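You operate a simulated robot arm through the tools that you are given. There is no shell and no other tool. Be economical: measure what you need, move in short steps, check, and stop when the job is done.

The job below is to be done with a simulated robot arm. You get a single attempt, and the scene is never put back.

## Task
Wind two turns on the clamped blue sling and set its tag block.
Fine: the red block goes on the sling if the dial read under 20 PT, else the green; wind off before opening the guard; leave the guard open, the sling clamped.

It is judged by the outcome, as a careful person would: the job done as asked, and still so three seconds after it is handed in. It fails if anything else is knocked over, pushed out of place, dropped, spilled or broken.

## Robot
A 6-joint arm with a two-finger parallel gripper, fixed in place. Base frame: the origin is at the foot of the arm, x ahead of it, y to its left, z up; the work surface is at about z = 0. Lengths are in m, angles in degrees, forces in N, time in s.
With the tool pointing down near the work surface it reaches from about 0.14 to 0.58 m from the base axis. Its first joint turns from -66.0 to 66.0 degrees. Payload 2.1 kg.
Tool frame: the origin (TCP) lies between the finger pads and is the grasp point; the fingertips stand 0.03 m ahead of it; z points along the fingers, y is the line along which they close. Largest opening 0.094 m; finger width 0.028, thickness 0.01; the body of the gripper, 0.05 by 0.096 m, starts 0.055 m behind the TCP.
Orientation is told as [roll, pitch, yaw] about the base's x, y, z axes, in that order, counted from this pose: with the fingers straight down and closing along the base's y, the tool's x points along the base's -x, its y along +y and its z along -z.

## Interface
- The arm moves only by the tool jog_arm. Its argument "plan" is a list of rows, each a list of 7 numbers: the shift along the tool's x, y, z in m, then the turn, a rotation vector about the tool's x, y, z in degrees, then the gripper command, from -1 (fully open) to 1 (shut), values between in proportion. In form: [[dx, dy, dz, ax, ay, az, grip], ...]. A call has 1 to 12 rows; each row shifts and turns the commanded pose from where the row before left it, along the tool's axes as they then stand. A row lasts 0.2 s, in which the tool goes at most 0.05 m and 8.6 degrees; a call with a longer step from one row to the next is refused whole, and so is a gripper value outside its range. A pose out of reach is approached as far as the arm can. The call stops where the force on the tool passes 80 N (or 10 N more than at its start, if that is more) or the arm is blocked; 0.2 s more then pass. Each finger travels about 0.072 m/s and halts on what it meets, pressing with about 29 N; the grip force reading is that of the motor and also rises with nothing between the fingers. The clock runs only during rows and for 0.2 s after the last one: add rows that do not move to give the fingers time. It gives the time, the measured TCP pose, the force on the tool (base axes), the opening and the grip force at its end, in the units of the frame above (readings bear some noise), and new pictures: "pictures" is both (left out), scene, wrist or none.
- Cameras (640 x 400 px; columns grow to the right, rows downward): "scene" is fixed at [0.0523, -0.3558, 0.4941]; the picture's right is [0.86, -0.51, 0.00], its down [-0.24, -0.41, -0.88] and it looks along [0.45, 0.76, -0.48] (base axes); focal length 244 px, centre (320, 200). "wrist" rides on the gripper at [-0.037, 0, -0.058] in the tool frame; the picture's right is [0.00, -1.00, 0.00], its down [0.97, 0.00, -0.24] and it looks along [0.24, 0.00, 0.97] (tool axes); focal length 218 px, centre (320, 200).
- pixel_to_xyz(camera, pixels): for up to 12 pixels [column, row] of the newest picture of that camera ("zoom" is the newest enlarged one), the place [x, y, z] in the base frame of the surface seen there, good to about 0.003 m, but the place of the scene camera against the robot may be out by one fixed shift of up to 0.012 m in any direction. It takes no simulated time.
- close_up(camera, box): a new picture of the part [left, top, right, bottom] of that camera's present view, enlarged. It takes no simulated time.
- job_done(): hands the job in; it is judged then, once.

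Go step by step. Measure first, check grasps and placings, and put right what went wrong. The budget is 80 turns and 120 pictures, counting those below and the enlarged ones. Unless the task says otherwise, let go and move clear before handing in, and close with one line.

The tools are called after ">>>" as a command line: name --pt "numbers of a row" for each row, then --argument value for the rest, lists and objects as JSON in quotes. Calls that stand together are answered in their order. jog_arm: Moves the arm, as the interface text tells. Its arguments: {"type":"object","properties":{"plan":{"type":"array","items":{"type":"array","items":{"type":"number"}}},"pictures":{"type":"string","enum":["both","scene","wrist","none"]}},"required":["plan"]} The other tools are called the same way: pixel_to_xyz (camera, pixels) gives the place of the surface under pixels of a picture; close_up (camera, box) takes an enlarged picture of a part of a camera's view; job_done () hands the job in.

At the start:

```text
clock: 0.0
position: [0.3199, 0.0395, 0.3729]
ee_rot: [0.0, 0.1, 0.0]
ft_force: [1.3, 0.1, 0.2]
opening: 0.094
grip_force: 0.0
```

scene: 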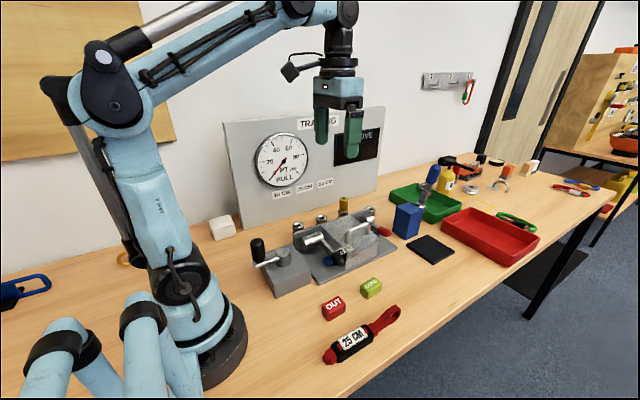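
wrist: 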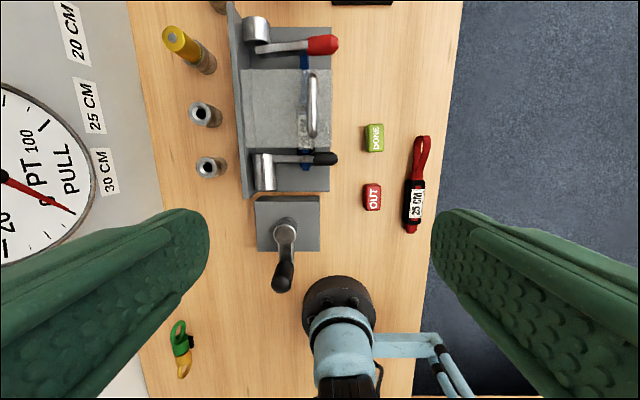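

The scene shows a rig with a crank (scene 262,250), a guard over a clamped sling, a dial and two tag blocks (OUT red, DONE green). I'll look closer at these first.

>>> close_up --camera "scene" --box '[240, 190, 400, 300]'

>>> close_up --camera "scene" --box '[220, 100, 400, 210]'

>>> close_up --camera "wrist" --box '[220, 0, 460, 300]'

```text
3.64 times, centred on (320, 245) of scene
```

zoom: 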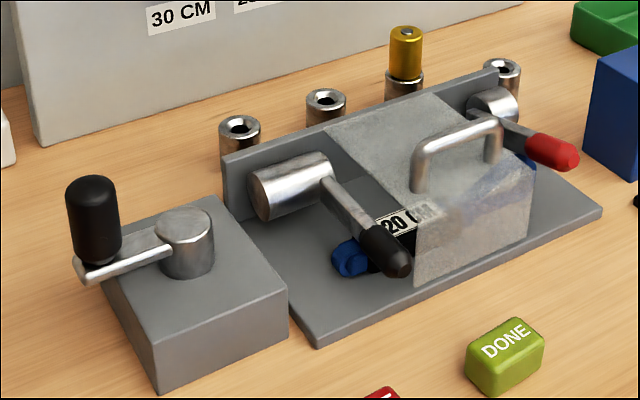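

```text
3.56 times, centred on (310, 155) of scene
```

zoom: 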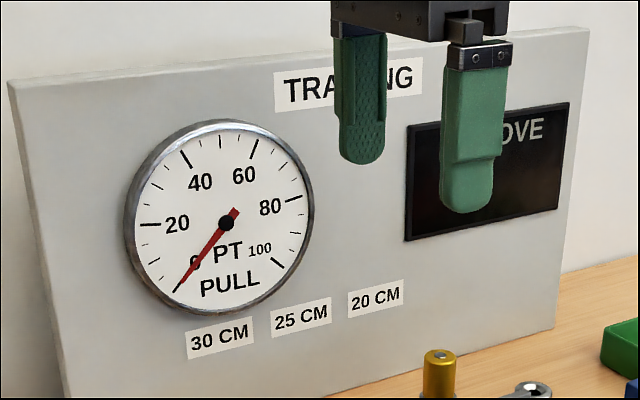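

```text
1.33 times, centred on (340, 150) of wrist
```

zoom: 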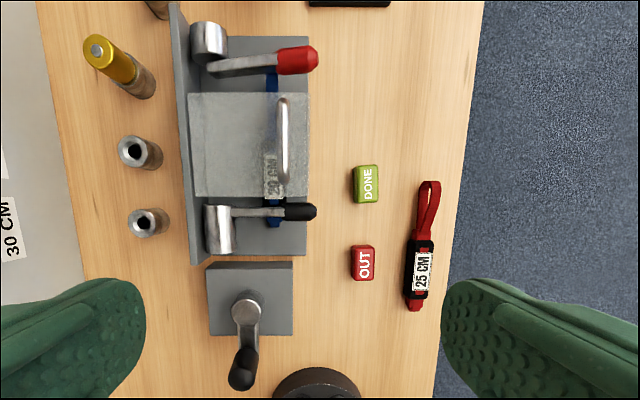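

The black sign right of the dial is hidden by the gripper ("...OVE"). I'll measure the key points, then move aside to read it.

>>> pixel_to_xyz --camera "wrist" --pixels '[[286, 228], [283, 276], [313, 90], [313, 130], [373, 138], [372, 197], [325, 158], [265, 170], [304, 120], [290, 245], [260, 90], [330, 44]]'

>>> jog_arm --pt "0.04 -0.03 0 0 0 0 -1" --pt "0.04 -0.03 0 0 0 0 -1" --pt "0.02 -0.03 0 0 0 0 -1" --pt "0 0 0 0 0 0 -1"

```text
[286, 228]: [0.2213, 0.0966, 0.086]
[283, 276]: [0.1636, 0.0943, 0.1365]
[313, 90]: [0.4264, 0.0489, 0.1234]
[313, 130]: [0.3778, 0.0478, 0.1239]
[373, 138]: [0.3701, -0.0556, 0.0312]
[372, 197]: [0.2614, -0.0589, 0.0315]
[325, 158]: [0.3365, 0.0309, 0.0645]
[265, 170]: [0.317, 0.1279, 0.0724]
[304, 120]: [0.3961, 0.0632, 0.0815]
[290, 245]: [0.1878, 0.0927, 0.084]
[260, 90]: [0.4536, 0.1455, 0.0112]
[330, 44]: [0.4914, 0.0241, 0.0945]
```

```text
clock: 1.0
position: [0.2198, -0.0522, 0.376]
ee_rot: [0.0, 0.0, 0.0]
ft_force: [0.7, 0.0, 0.4]
opening: 0.094
grip_force: 0.0
```

scene: 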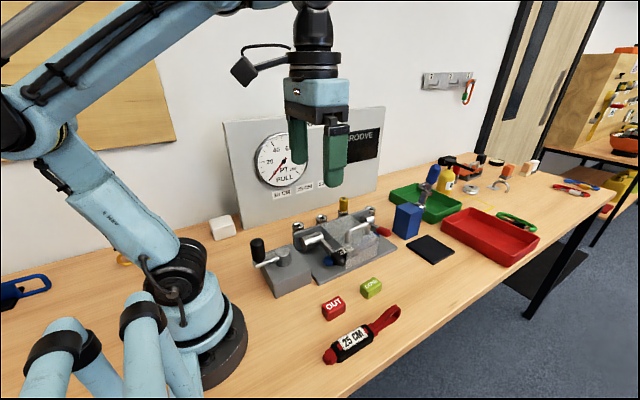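
wrist: 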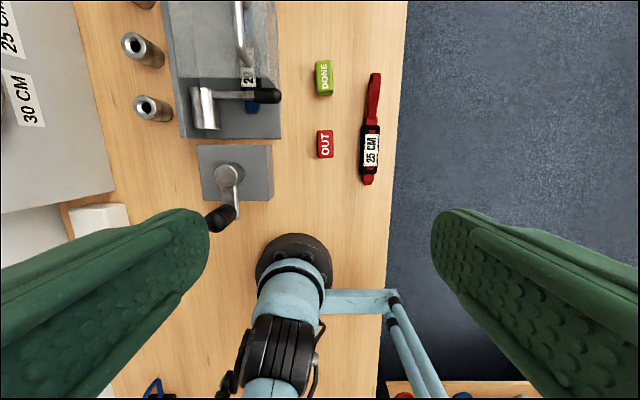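

Sign now partly visible ("...ROOVE"). I'll zoom to read it, and check the pegs.

>>> close_up --camera "scene" --box '[300, 90, 400, 160]'

>>> close_up --camera "scene" --box '[260, 170, 400, 260]'

>>> jog_arm --pt "0.03 -0.04 -0.01 0 0 0 -1" --pt "0.0 -0.04 -0.01 0 0 0 -1" --pt "0.0 -0.04 0 0 0 0 -1" --pt "0 -0.02 0 0 0 0 -1" --pictures "scene"

```text
5.71 times, centred on (350, 125) of scene
```

zoom: 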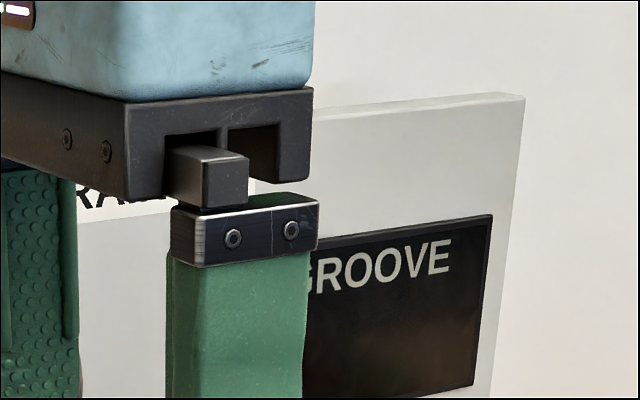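

```text
4.44 times, centred on (330, 215) of scene
```

zoom: 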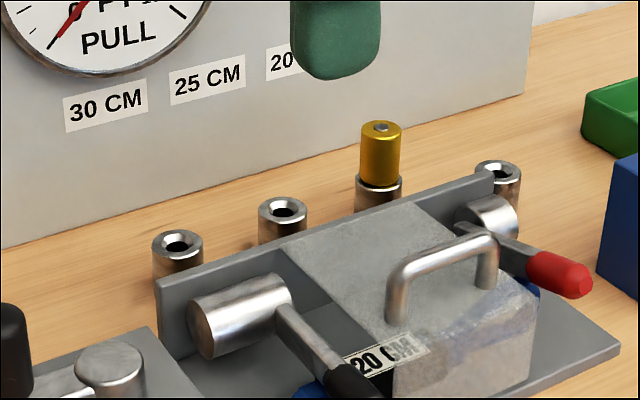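

```text
refused: row 1 steps farther than a row can; nothing moved
```

The first word of the sign is still hidden; that move was refused for a step that was too long. I'll repeat it in smaller steps.

>>> jog_arm --pt "0.02 -0.04 0 0 0 0 -1" --pt "0.02 -0.04 0 0 0 0 -1" --pt "0.0 -0.04 0 0 0 0 -1" --pt "0 0 0 0 0 0 -1" --pictures "scene"

>>> close_up --camera "scene" --box '[225, 90, 400, 200]'

```text
clock: 2.0
position: [0.1793, -0.1738, 0.3746]
ee_rot: [0.0, 0.0, 0.0]
ft_force: [0.8, -0.2, 0.4]
opening: 0.0939
grip_force: 0.1
```

scene: 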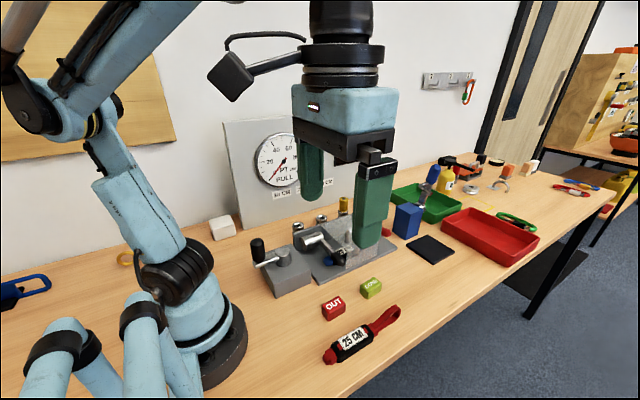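

```text
3.64 times, centred on (312, 145) of scene
```

zoom: 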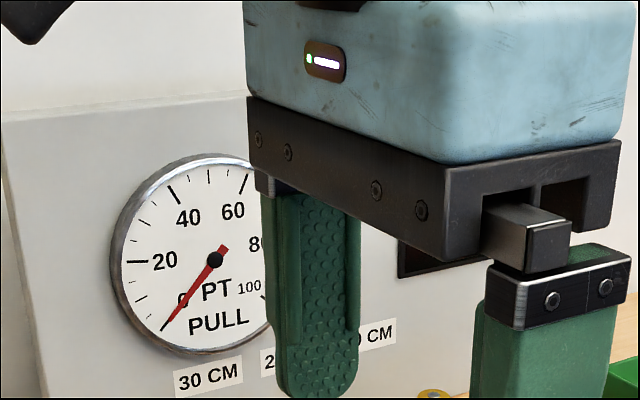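

The arm hides it from this side. I'll move over the crank, which clears the sign and gives me a close view of the handle.

>>> jog_arm --pt "0 0.045 0 0 0 0 -1" --pt "0 0.045 0 0 0 0 -1" --pt "0 0.045 0 0 0 0 -1" --pt "0 0.045 0 0 0 0 -1" --pt "0 0.045 0 0 0 0 -1" --pt "0.01 0.044 0 0 0 0 -1" --pt "0 0 0.04 0 0 0 -1" --pt "0 0 0.03 0 0 0 -1" --pt "0 0 0 0 0 0 -1"

>>> close_up --camera "scene" --box '[225, 90, 400, 200]'

```text
clock: 4.0
position: [0.1704, 0.0972, 0.3021]
ee_rot: [0.0, 0.0, -0.1]
ft_force: [0.1, -0.1, -0.7]
opening: 0.0938
grip_force: 0.1
```

scene: 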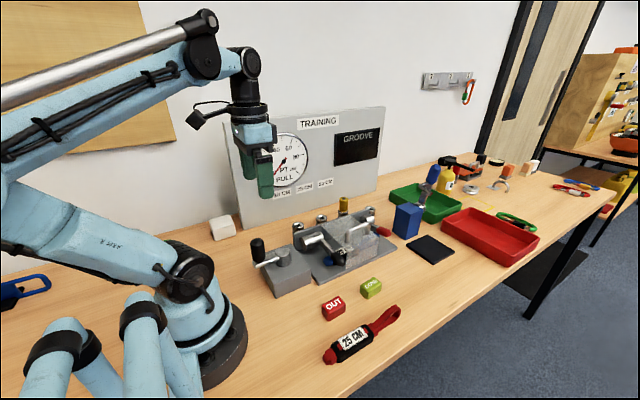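
wrist: 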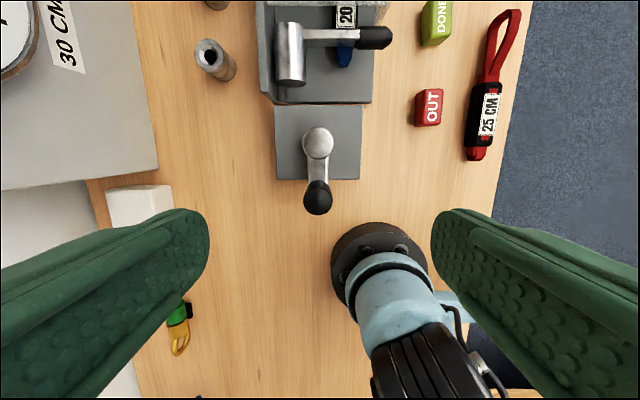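

```text
3.64 times, centred on (312, 145) of scene
```

zoom: 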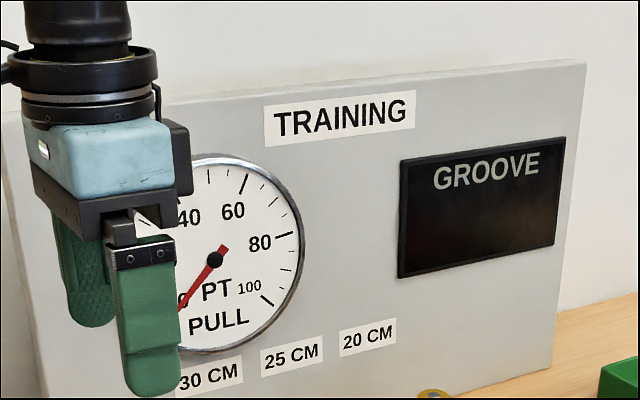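

The sign reads TRAINING / GROOVE (blank below). I'll measure the labels, the sockets and the crank.

>>> pixel_to_xyz --camera "scene" --pixels '[[282, 194], [305, 188], [326, 183], [299, 224], [321, 218], [343, 202], [367, 212], [257, 240], [286, 248]]'

>>> pixel_to_xyz --camera "wrist" --pixels '[[318, 136], [320, 145], [318, 205], [313, 195], [325, 195], [318, 165], [207, 48], [62, 35]]'

>>> close_up --camera "wrist" --box '[240, 90, 400, 230]'

```text
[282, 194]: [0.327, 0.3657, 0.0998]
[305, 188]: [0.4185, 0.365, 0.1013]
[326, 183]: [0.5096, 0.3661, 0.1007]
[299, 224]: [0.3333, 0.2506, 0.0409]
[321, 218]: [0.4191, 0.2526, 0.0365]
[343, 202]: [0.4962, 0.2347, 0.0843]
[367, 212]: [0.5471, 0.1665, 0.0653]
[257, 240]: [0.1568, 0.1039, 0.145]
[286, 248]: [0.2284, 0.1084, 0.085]
```

```text
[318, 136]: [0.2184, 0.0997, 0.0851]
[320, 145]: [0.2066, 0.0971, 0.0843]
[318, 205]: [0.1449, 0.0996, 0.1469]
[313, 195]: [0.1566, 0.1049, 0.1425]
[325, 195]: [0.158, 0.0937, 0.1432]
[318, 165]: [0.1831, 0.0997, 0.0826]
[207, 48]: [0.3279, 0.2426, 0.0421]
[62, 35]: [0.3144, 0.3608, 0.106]
```

```text
2.86 times, centred on (320, 160) of wrist
```

zoom: 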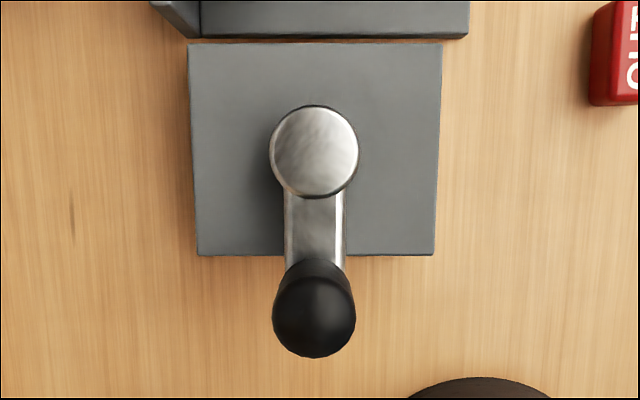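

The gold peg sits in the 20 CM socket and matches the sling. The knob is at about (0.152, 0.099), 31 mm across with its top near z = 0.147, and the hub is at (0.212, 0.099). I'll lower onto the knob with the fingers open.

>>> jog_arm --pt "0.0184 0.002 0 0 0 0 -1" --pt "0 0 0.04 0 0 0 -1" --pt "0 0 0.04 0 0 0 -1" --pt "0 0 0.04 0 0 0 -1" --pt "0 0 0.03 0 0 0 -1" --pt "0 0 0.03 0 0 0 -1" --pt "0 0 0 0 0 0 -1"

>>> close_up --camera "scene" --box '[200, 190, 340, 300]'

```text
clock: 5.6
position: [0.1518, 0.1013, 0.1234]
ee_rot: [0.0, 0.0, 0.0]
ft_force: [-0.4, 0.5, -0.6]
opening: 0.0941
grip_force: 0.1
```

scene: 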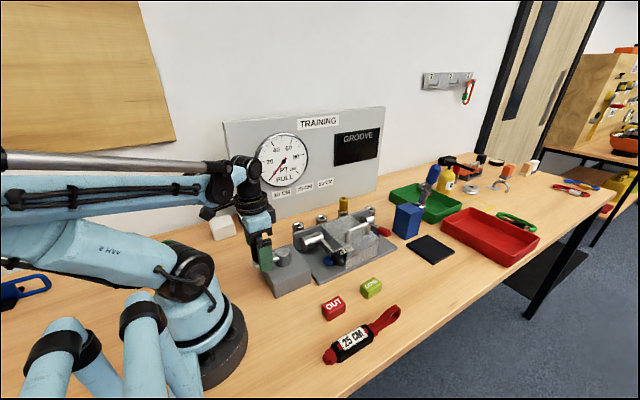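
wrist: 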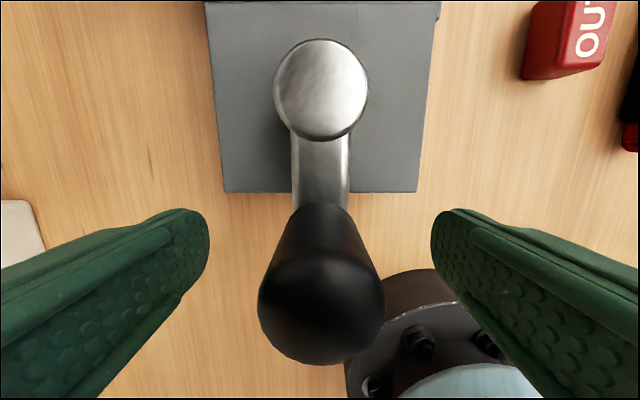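

```text
3.64 times, centred on (270, 245) of scene
```

zoom: 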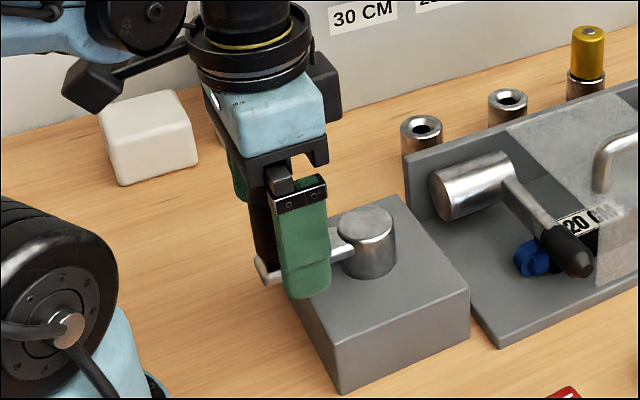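

The fingers straddle the knob, which is centred at col 321, so I'll close on it.

>>> jog_arm --pt "0 0 0 0 0 0 1" --pt "0 0 0 0 0 0 1" --pt "0 0 0 0 0 0 1" --pt "0 0 0 0 0 0 1" --pictures "wrist"

```text
clock: 6.6
position: [0.151, 0.1001, 0.1233]
ee_rot: [-0.1, 0.1, -0.1]
ft_force: [-0.6, -12.8, 0.7]
opening: 0.0317
grip_force: 45.0
```

wrist: 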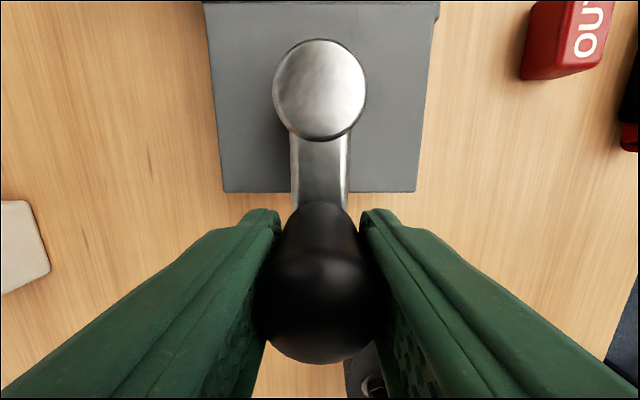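

I have a firm grip on the knob (opening 0.0317). I'll try 30° clockwise and watch the force and the dial.

>>> jog_arm --pt "-0.0005 0.0078 0 0 0 0 1" --pt "-0.0015 0.0077 0 0 0 0 1" --pt "-0.0025 0.0075 0 0 0 0 1" --pt "-0.0035 0.007 0 0 0 0 1" --pt "0 0 0 0 0 0 1"

>>> close_up --camera "scene" --box '[225, 100, 385, 200]'

```text
clock: 7.0
position: [0.1518, 0.0998, 0.1233]
ee_rot: [-1.8, 0.4, -0.3]
ft_force: [-1.6, -15.4, 5.8]
opening: 0.033
grip_force: 45.1
stopped in row 2: the force on the tool passed its limit (the readings are from after the stop); the commanded pose is now the measured one
```

scene: 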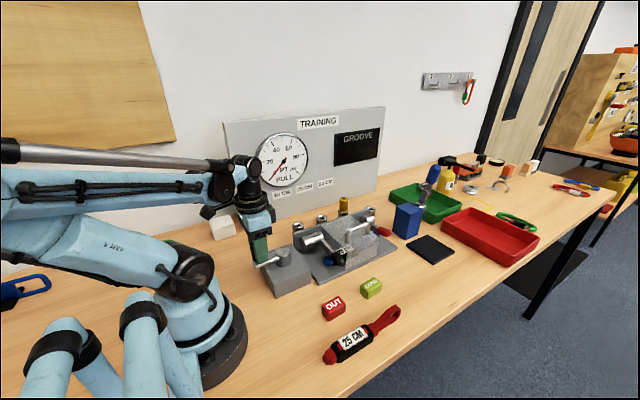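
wrist: 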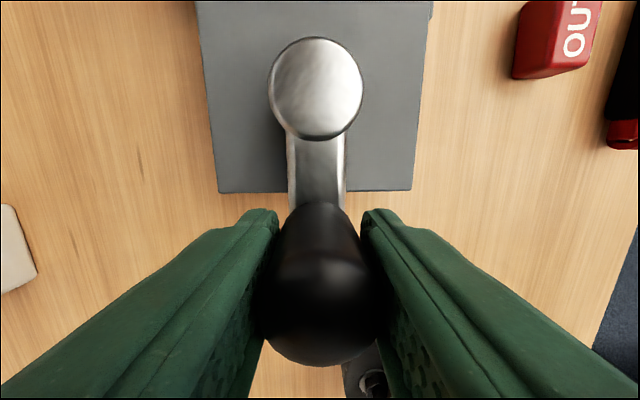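

```text
4.00 times, centred on (305, 150) of scene
```

zoom: 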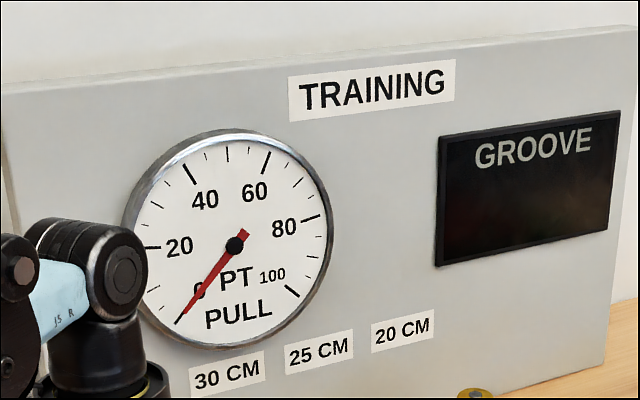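

Clockwise is against a stop (over 80 N, no movement) and the dial stays at 0. I'll try anticlockwise.

>>> jog_arm --pt "-0.0005 -0.0078 0 0 0 0 1" --pt "-0.0015 -0.0077 0 0 0 0 1" --pt "-0.0025 -0.0075 0 0 0 0 1" --pt "-0.0035 -0.007 0 0 0 0 1" --pt "0 0 0 0 0 0 1"

>>> close_up --camera "scene" --box '[225, 100, 385, 200]'

```text
clock: 8.2
position: [0.1585, 0.072, 0.1224]
ee_rot: [-1.6, 0.4, -0.4]
ft_force: [6.4, 5.4, 14.0]
opening: 0.0328
grip_force: 45.1
```

scene: 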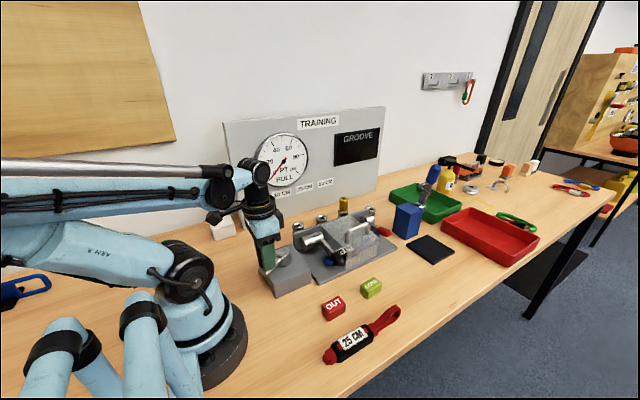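
wrist: 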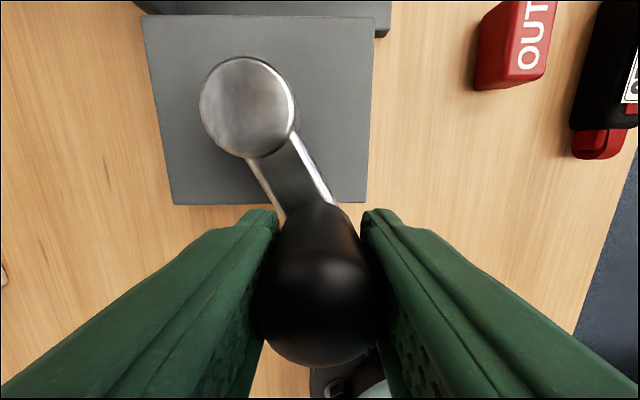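

```text
4.00 times, centred on (305, 150) of scene
```

zoom: 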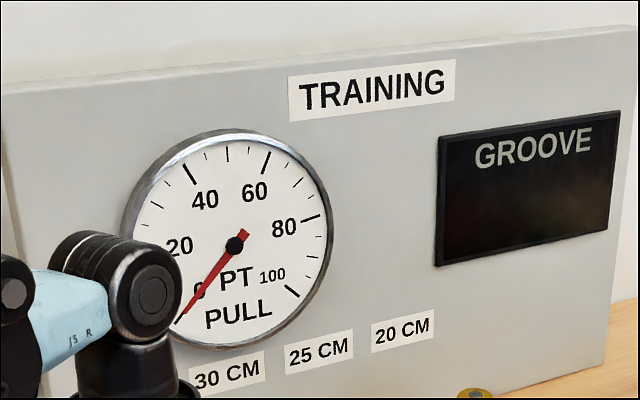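

It turns freely anticlockwise (now at about 208°). I'll continue along the circle, levelling the small tilt first.

>>> jog_arm --pt "-0.0133 -0.0158 0 -1.6 0 0 1" --pt "-0.0179 -0.0103 0 0 0 0 1" --pt "-0.0203 -0.0036 0 0 0 0 1" --pt "-0.0203 0.0036 0 0 0 0 1" --pt "-0.0179 0.0103 0 0 0 0 1" --pt "-0.0133 0.0158 0 0 0 0 1" --pt "0 0 0 0 0 0 1"

>>> close_up --camera "scene" --box '[225, 100, 385, 200]'

```text
clock: 9.8
position: [0.2638, 0.0712, 0.1243]
ee_rot: [0.0, 0.1, -0.3]
ft_force: [22.4, -11.1, 50.3]
opening: 0.0319
grip_force: 44.8
```

scene: 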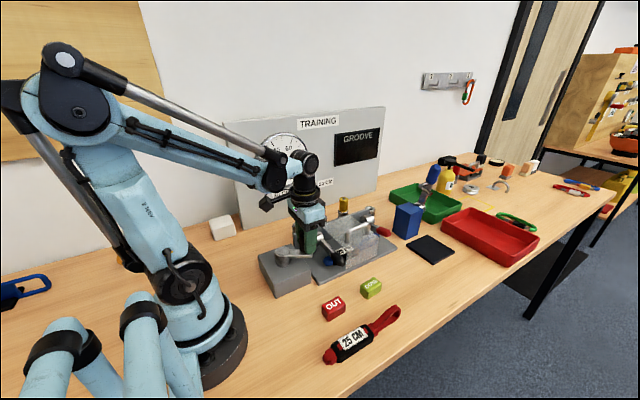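
wrist: 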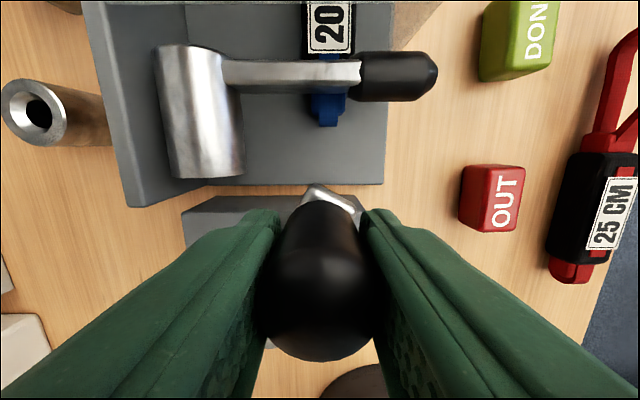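

```text
4.00 times, centred on (305, 150) of scene
```

zoom: 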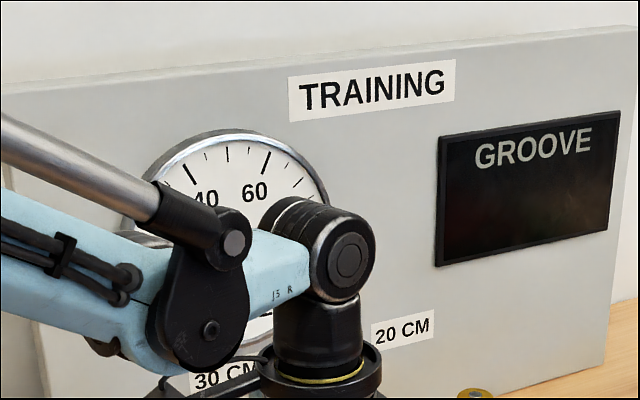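

The crank is at about 331°, with a 50 N vertical preload from the earlier tilt. I'll relieve it (lift 1.5 mm) and carry on.

>>> jog_arm --pt "-0.001 -0.0005 -0.0015 0 0 0 1" --pt "-0.0071 0.0194 0 0 0 0 1" --pt "0 0.0207 0 0 0 0 1" --pt "0.0071 0.0194 0 0 0 0 1" --pt "0.0133 0.0158 0 0 0 0 1" --pt "0 0 0 0 0 0 1" --pictures "wrist"

```text
clock: 11.2
position: [0.2504, 0.1436, 0.1252]
ee_rot: [0.0, 0.7, -0.5]
ft_force: [-5.6, -5.4, 29.4]
opening: 0.032
grip_force: 44.8
```

wrist: 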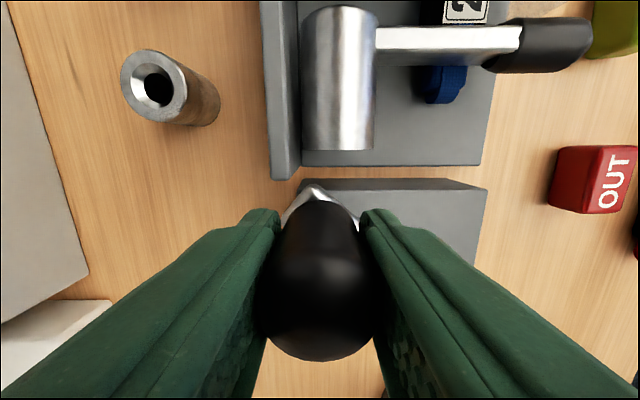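

At about 48°, forces are moderate. I'll lift another 1 mm and continue to 190°, about one turn.

>>> jog_arm --pt "0 0 -0.001 0 0 0 1" --pt "0.0179 0.0103 0 0 0 0 1" --pt "0.0203 0.0036 0 0 0 0 1" --pt "0.0203 -0.0036 0 0 0 0 1" --pt "0.0179 -0.0103 0 0 0 0 1" --pt "0.0133 -0.0158 0 0 0 0 1" --pt "0.0071 -0.0194 0 0 0 0 1" --pt "0 -0.0207 0 0 0 0 1" --pt "0 0 0 0 0 0 1"

>>> close_up --camera "scene" --box '[225, 100, 385, 200]'

```text
clock: 13.2
position: [0.1524, 0.0896, 0.1274]
ee_rot: [-0.1, 0.1, -0.4]
ft_force: [2.1, -1.6, -44.3]
opening: 0.0319
grip_force: 45.3
```

scene: 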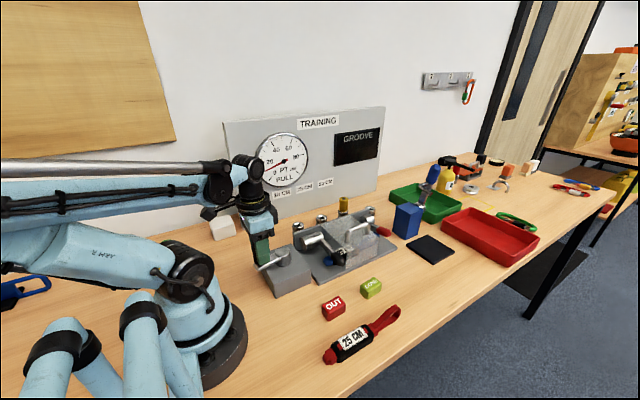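
wrist: 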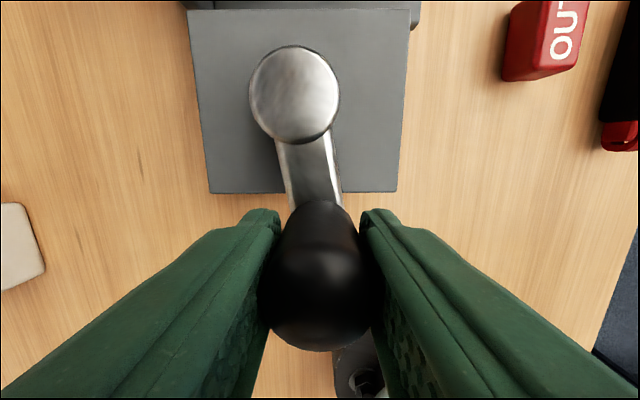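

```text
4.00 times, centred on (305, 150) of scene
```

zoom: 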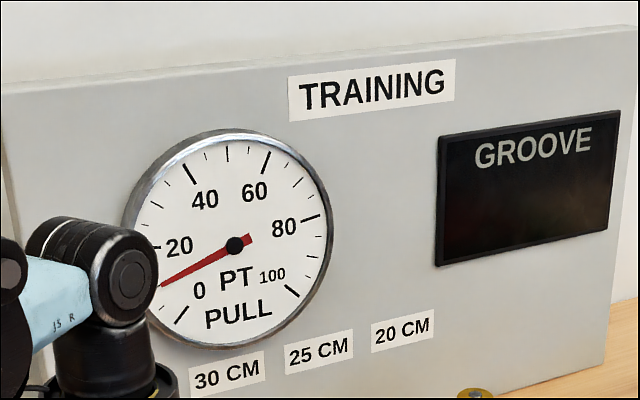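

The dial moves: about 10 after one turn (crank at 190°). I'll relieve the vertical force and start the second turn.

>>> jog_arm --pt "0 0 0.001 0 0 0 1" --pt "-0.0071 -0.0194 0.0005 0 0 0 1" --pt "-0.0133 -0.0158 0 0 0 0 1" --pt "-0.0179 -0.0103 0 0 0 0 1" --pt "-0.0203 -0.0036 0 0 0 0 1" --pt "-0.0203 0.0036 0 0 0 0 1" --pt "-0.0179 0.0103 -0.0005 0 0 0 1" --pt "-0.0133 0.0158 -0.0005 0 0 0 1" --pt "0 0 0 0 0 0 1" --pictures "none"

```text
clock: 15.2
position: [0.2631, 0.0692, 0.1248]
ee_rot: [0.1, 0.4, -0.4]
ft_force: [8.7, -5.3, -43.4]
opening: 0.0319
grip_force: 44.6
```

The crank is at about 329° and the force is still -43 N in z. I'll ease down 1.5 mm and continue.

>>> jog_arm --pt "0 0 0.0015 0 0 0 1" --pt "-0.0071 0.0194 0 0 0 0 1" --pt "0 0.0207 0 0 0 0 1" --pt "0.0071 0.0194 0 0 0 0 1" --pt "0.0133 0.0158 0 0 0 0 1" --pt "0 0 0 0 0 0 1" --pictures "none"

```text
clock: 16.6
position: [0.2505, 0.1453, 0.1237]
ee_rot: [-0.3, 0.6, -0.4]
ft_force: [-15.5, -17.9, 50.8]
opening: 0.0317
grip_force: 44.7
```

At about 49° in the second turn. I'll lift slightly and finish at 180°, the full two turns, then read the dial.

>>> jog_arm --pt "0.0004 -0.0003 -0.0013 0 0 0 1" --pt "0.0179 0.0103 0 0 0 0 1" --pt "0.0203 0.0036 0 0 0 0 1" --pt "0.0203 -0.0036 0 0 0 0 1" --pt "0.0179 -0.0103 0 0 0 0 1" --pt "0.0133 -0.0158 0 0 0 0 1" --pt "0.0071 -0.0194 0 0 0 0 1" --pt "0.0009 -0.0103 0 0 0 0 1" --pt "0 0 0 0 0 0 1"

>>> close_up --camera "scene" --box '[245, 120, 325, 200]'

```text
clock: 18.6
position: [0.1524, 0.0992, 0.1238]
ee_rot: [-0.2, 0.7, -0.3]
ft_force: [-20.2, -1.7, -37.5]
opening: 0.0317
grip_force: 45.0
```

scene: 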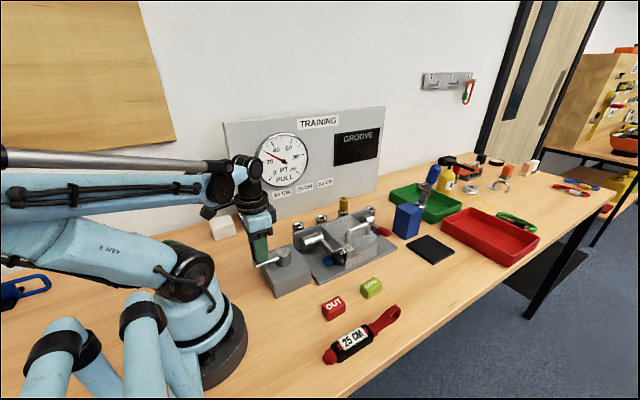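
wrist: 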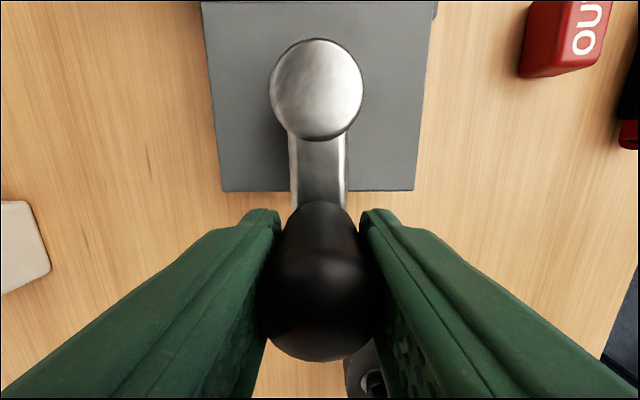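

```text
5.00 times, centred on (285, 160) of scene
```

zoom: 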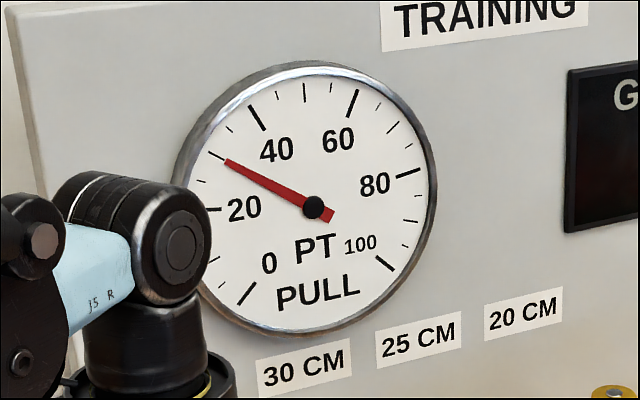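

With two turns on, the dial reads about 30 PT, above 20. I'll hold a moment to check that it is steady.

>>> jog_arm --pt "0 0 0.001 0 0 0 1" --pt "0 0 0 0 0 0 1" --pt "0 0 0 0 0 0 1" --pt "0 0 0 0 0 0 1" --pt "0 0 0 0 0 0 1" --pt "0 0 0 0 0 0 1" --pt "0 0 0 0 0 0 1" --pt "0 0 0 0 0 0 1" --pictures "none"

>>> close_up --camera "scene" --box '[245, 120, 385, 200]'

```text
clock: 20.4
position: [0.1527, 0.1, 0.1239]
ee_rot: [-0.1, 0.6, -0.3]
ft_force: [-22.3, -1.9, -27.3]
opening: 0.0316
grip_force: 44.2
```

```text
4.57 times, centred on (315, 160) of scene
```

zoom: 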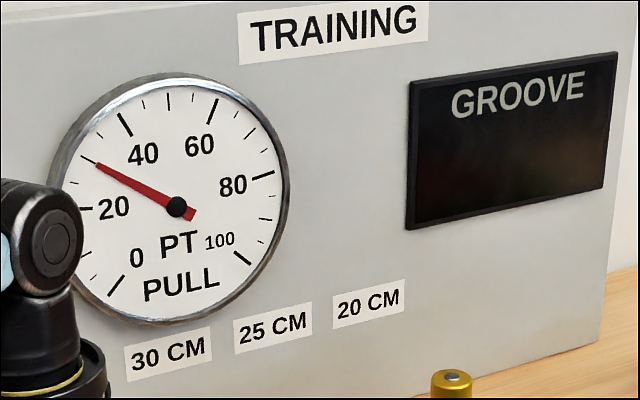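

Steady at about 30 PT, so the green DONE block goes on. Now I'll wind off, reversing clockwise.

>>> jog_arm --pt "0.0006 0 0.0008 0 0 0 1" --pt "-0.0009 0.0103 0 0 0 0 1" --pt "-0.0071 0.0194 0 0 0 0 1" --pt "-0.0133 0.0158 0 0 0 0 1" --pt "-0.0179 0.0103 0 0 0 0 1" --pt "-0.0203 0.0036 0 0 0 0 1" --pt "-0.0203 -0.0036 0 0 0 0 1" --pt "-0.0179 -0.0103 0 0 0 0 1" --pt "0 0 0 0 0 0 1" --pictures "none"

```text
clock: 22.4
position: [0.2514, 0.1446, 0.1236]
ee_rot: [0.1, 0.2, -0.3]
ft_force: [18.0, 18.3, 60.2]
opening: 0.0313
grip_force: 44.9
```

Backing off at about 48°, with a vertical preload of +60 N. I'll lift 1.5 mm and continue.

>>> jog_arm --pt "-0.0004 0.0004 -0.0015 0 0 0 1" --pt "-0.0133 -0.0158 0 0 0 0 1" --pt "-0.0071 -0.0194 0 0 0 0 1" --pt "0 -0.0207 0 0 0 0 1" --pt "0.0071 -0.0194 0 0 0 0 1" --pt "0 0 0 0 0 0 1" --pictures "wrist"

```text
clock: 23.8
position: [0.2636, 0.0702, 0.1239]
ee_rot: [-0.3, -0.2, -0.4]
ft_force: [36.3, -21.7, 22.8]
opening: 0.0316
grip_force: 44.8
```

wrist: 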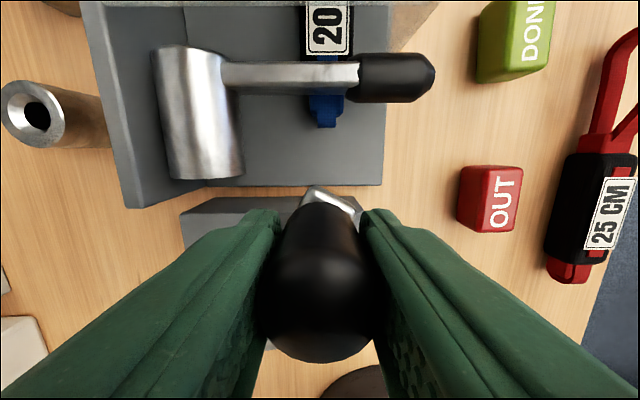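

Crank at about 330° and unwinding well. I'll nudge outward to ease the side force and continue to 190°.

>>> jog_arm --pt "-0.001 -0.0005 -0.0005 0 0 0 1" --pt "0.0133 -0.0158 0 0 0 0 1" --pt "0.0179 -0.0103 0 0 0 0 1" --pt "0.0203 -0.0036 0 0 0 0 1" --pt "0.0203 0.0036 0 0 0 0 1" --pt "0.0179 0.0103 0 0 0 0 1" --pt "0.0133 0.0158 0 0 0 0 1" --pt "0.0071 0.0194 0 0 0 0 1" --pt "0 0 0 0 0 0 1" --pictures "none"

```text
clock: 25.8
position: [0.1527, 0.0908, 0.1284]
ee_rot: [0.0, 0.6, -0.4]
ft_force: [-7.9, -0.4, 10.5]
opening: 0.0311
grip_force: 45.3
```

At 190°, one turn off and forces low. I'll continue.

>>> jog_arm --pt "0 0.0207 0 0 0 0 1" --pt "-0.0071 0.0194 0 0 0 0 1" --pt "-0.0133 0.0158 0 0 0 0 1" --pt "-0.0179 0.0103 0 0 0 0 1" --pt "-0.0203 0.0036 0 0 0 0 1" --pt "-0.0203 -0.0036 0 0 0 0 1" --pt "-0.0179 -0.0103 0 0 0 0 1" --pt "0 0 0 0 0 0 1" --pictures "none"

```text
clock: 27.6
position: [0.2511, 0.1436, 0.1255]
ee_rot: [-0.1, 0.2, -0.4]
ft_force: [12.2, 12.3, 42.0]
opening: 0.0308
grip_force: 44.9
```

>>> jog_arm --pt "-0.0004 0.0004 -0.001 0 0 0 1" --pt "-0.0133 -0.0158 0 0 0 0 1" --pt "-0.0071 -0.0194 0 0 0 0 1" --pt "0 -0.0207 0 0 0 0 1" --pt "0.0071 -0.0194 0 0 0 0 1" --pt "0 0 0 0 0 0 1" --pictures "none"

```text
clock: 29.0
position: [0.2628, 0.0699, 0.1263]
ee_rot: [-0.1, 0.7, -0.3]
ft_force: [-19.4, 9.8, -18.1]
opening: 0.0307
grip_force: 45.3
```

At about 330° of the last turn. I'll bring it home to the stop at 180°.

>>> jog_arm --pt "0.0005 0.0003 0.0004 0 0 0 1" --pt "0.0133 -0.0158 0 0 0 0 1" --pt "0.0179 -0.0103 0 0 0 0 1" --pt "0.0203 -0.0036 0 0 0 0 1" --pt "0.0203 0.0036 0 0 0 0 1" --pt "0.0179 0.0103 0 0 0 0 1" --pt "0.0133 0.0158 0 0 0 0 1" --pt "0.0071 0.0194 0 0 0 0 1" --pt "0.0005 0.0098 0 0 0 0 1" --pt "0 0 0 0 0 0 1" --pictures "wrist"

>>> close_up --camera "scene" --box '[245, 120, 385, 200]'

```text
clock: 31.2
position: [0.1514, 0.0985, 0.1286]
ee_rot: [-0.1, 1.1, -0.3]
ft_force: [-45.3, 1.3, -24.8]
opening: 0.0307
grip_force: 44.9
```

wrist: 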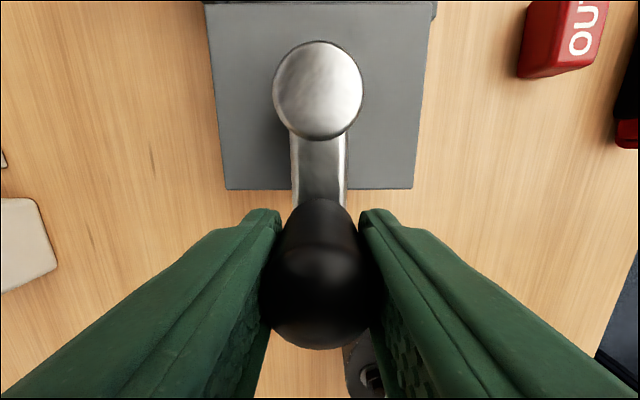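

```text
4.57 times, centred on (315, 160) of scene
```

zoom: 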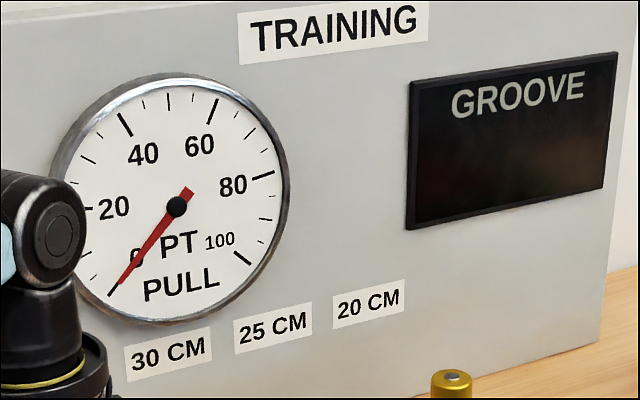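

The dial is back at 0 and the crank is at its stop. I'll release, rise and go look at the guard.

>>> jog_arm --pt "0.001 0 0 0 0 0 1" --pt "0 0 0 0 0 0 -0.3" --pt "0 0 0 0 0 0 -1" --pt "0 0 0 0 0 0 -1" --pt "0 0 0 0 0 0 -1" --pt "0 0 -0.04 0 0 0 -1" --pt "0 0 -0.045 0 0 0 -1" --pt "0 0 -0.045 0 0 0 -1" --pt "-0.045 -0.015 -0.01 0 0 0 -1" --pt "-0.045 -0.015 0 0 0 0 -1" --pt "-0.045 -0.015 0 0 0 0 -1" --pt "0 0 0 0 0 0 -1"

>>> close_up --camera "scene" --box '[290, 190, 420, 290]'

```text
clock: 33.8
position: [0.2895, 0.0552, 0.2659]
ee_rot: [0.0, 0.5, -0.3]
ft_force: [0.1, 0.5, -0.5]
opening: 0.0938
grip_force: 0.2
```

scene: 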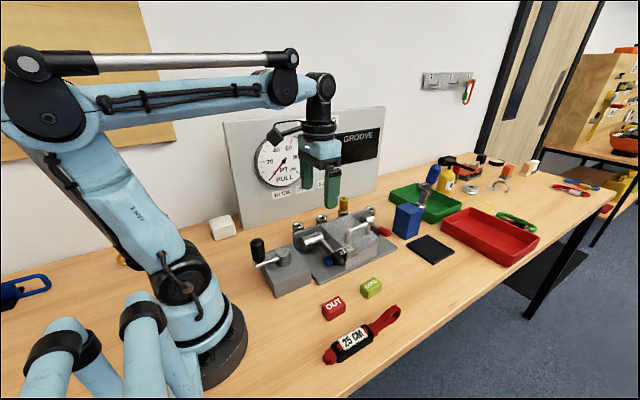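
wrist: 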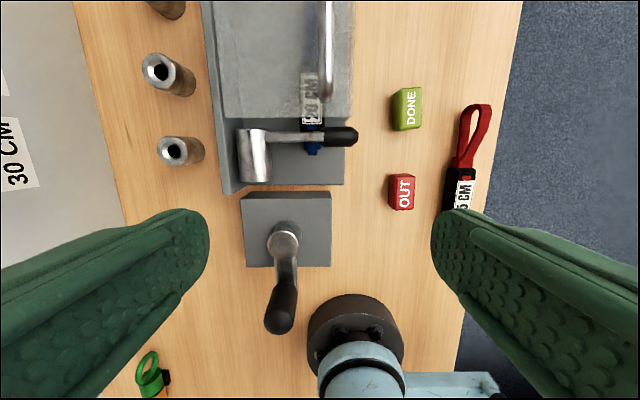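

```text
4.00 times, centred on (355, 240) of scene
```

zoom: 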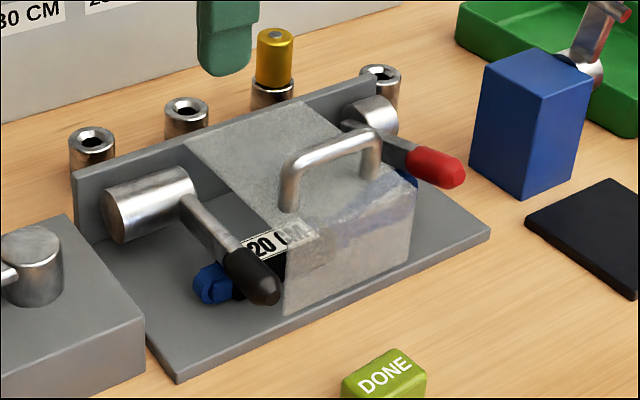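

The guard is a clear cover with a bar handle, probably hinged at the back plate. I'll get a view from above it.

>>> jog_arm --pt "-0.045 0.005 0 0 0 0 -1" --pt "-0.045 0 0 0 0 0 -1" --pt "0 0 0 0 0 0 -1"

>>> close_up --camera "wrist" --box '[200, 80, 440, 240]'

```text
clock: 34.6
position: [0.3724, 0.0554, 0.2648]
ee_rot: [-0.1, 0.4, -0.3]
ft_force: [-0.4, 0.4, -0.7]
opening: 0.0938
grip_force: 0.0
```

scene: 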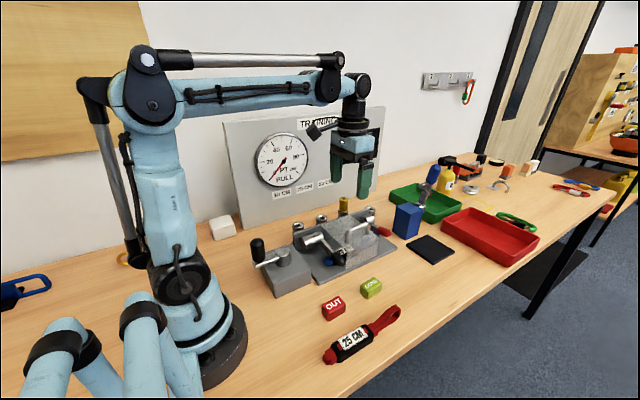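
wrist: 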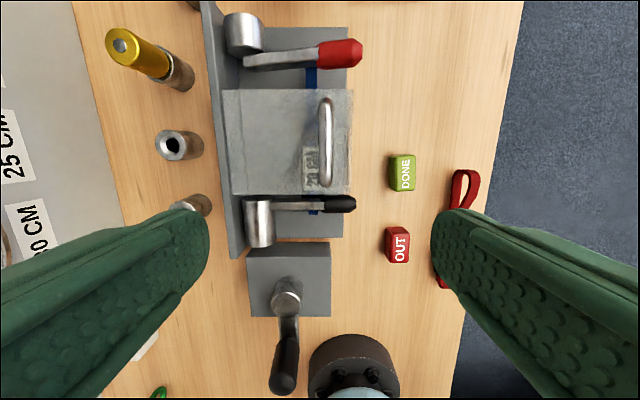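

```text
2.50 times, centred on (320, 160) of wrist
```

zoom: 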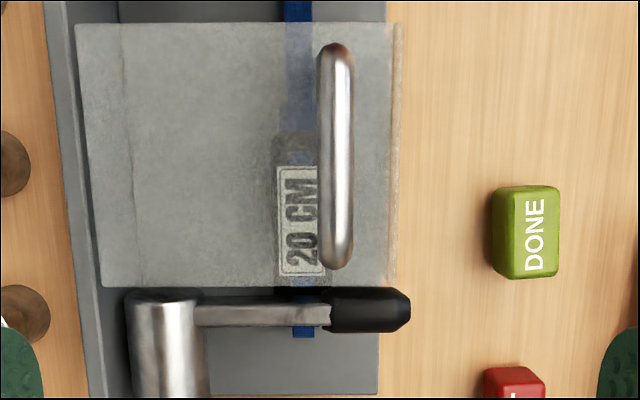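

I'll measure the guard's corners, handle and neighbouring parts.

>>> pixel_to_xyz --camera "zoom" --pixels '[[336, 60], [336, 150], [336, 255], [90, 40], [115, 270], [388, 40], [382, 280], [130, 150], [220, 150], [65, 150], [300, 230], [525, 230]]'

>>> pixel_to_xyz --camera "scene" --pixels '[[338, 205], [361, 215], [387, 238], [361, 266], [363, 234], [349, 231], [315, 205], [343, 201], [382, 212], [373, 287]]'

```text
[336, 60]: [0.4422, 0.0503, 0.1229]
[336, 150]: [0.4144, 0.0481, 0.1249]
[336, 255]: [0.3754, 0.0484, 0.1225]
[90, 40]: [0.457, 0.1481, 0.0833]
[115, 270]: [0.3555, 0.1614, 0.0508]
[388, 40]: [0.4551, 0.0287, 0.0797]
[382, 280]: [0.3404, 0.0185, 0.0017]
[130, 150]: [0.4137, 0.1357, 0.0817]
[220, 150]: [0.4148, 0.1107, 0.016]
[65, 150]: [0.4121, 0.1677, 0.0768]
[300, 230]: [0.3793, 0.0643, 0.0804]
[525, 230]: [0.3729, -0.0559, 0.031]
```

```text
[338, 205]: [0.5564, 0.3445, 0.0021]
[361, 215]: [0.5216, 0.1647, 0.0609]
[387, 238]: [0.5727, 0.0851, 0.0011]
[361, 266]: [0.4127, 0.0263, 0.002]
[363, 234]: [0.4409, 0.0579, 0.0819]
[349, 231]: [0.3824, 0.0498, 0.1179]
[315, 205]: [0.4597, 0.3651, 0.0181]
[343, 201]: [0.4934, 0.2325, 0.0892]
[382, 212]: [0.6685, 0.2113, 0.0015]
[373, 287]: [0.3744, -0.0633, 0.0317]
```

The handle bar runs along x at y ≈ 0.049, z ≈ 0.118, with its middle at x ≈ 0.41. The guard's rear edge is near y ≈ 0.15. I'll lower open fingers around the bar.

>>> jog_arm --pt "-0.0376 -0.0064 0 0 0 0 -1" --pt "0 0 0.04 0 0 0 -0.6" --pt "0 0 0.04 0 0 0 -0.4" --pt "0 0 0.03 0 0 0 -0.4" --pt "0 0 0.015 0 0 0 -0.4" --pt "0 0 0 0 0 0 -0.4"

>>> close_up --camera "scene" --box '[290, 180, 420, 280]'

```text
clock: 36.0
position: [0.4131, 0.0501, 0.1416]
ee_rot: [-0.1, 0.5, -0.5]
ft_force: [0.7, 0.2, -0.5]
opening: 0.0658
grip_force: 0.1
```

scene: 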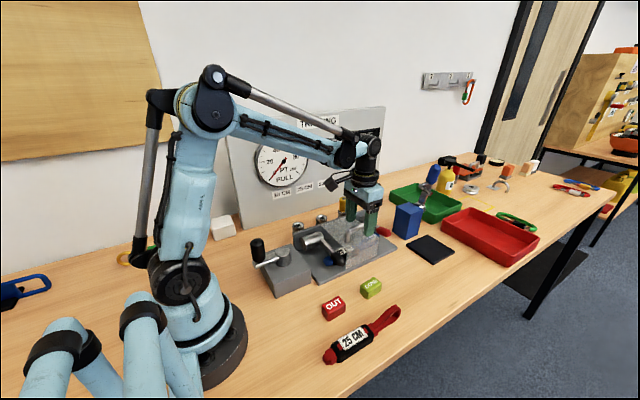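
wrist: 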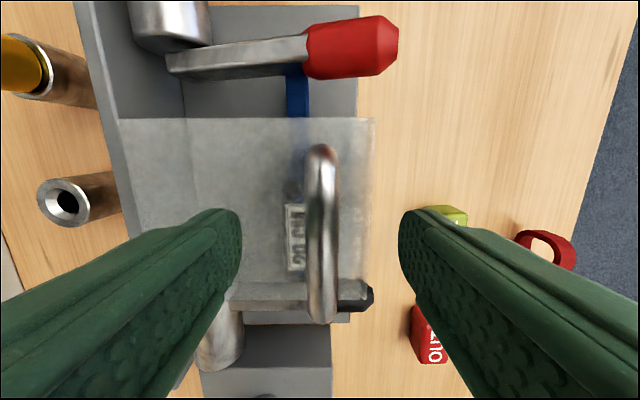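

```text
4.00 times, centred on (355, 230) of scene
```

zoom: 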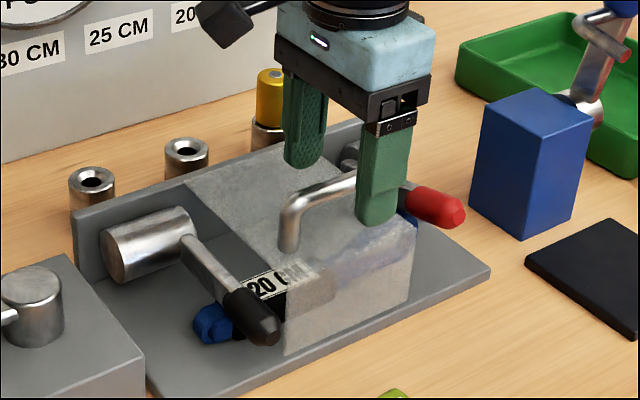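

The bar is centred (col 320) between the fingers. I'll go down 17 mm and close.

>>> jog_arm --pt "0 0 0.017 0 0 0 -0.4" --pt "0 0 0 0 0 0 1" --pt "0 0 0 0 0 0 1" --pt "0 0 0 0 0 0 1" --pt "0 0 0 0 0 0 1" --pictures "wrist"

```text
clock: 37.2
position: [0.4135, 0.0507, 0.126]
ee_rot: [-0.3, 0.4, -0.4]
ft_force: [-0.4, -17.6, 21.6]
opening: 0.0137
grip_force: 45.1
```

wrist: 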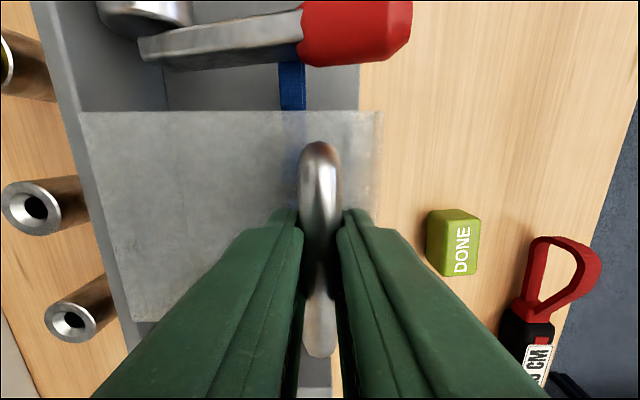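

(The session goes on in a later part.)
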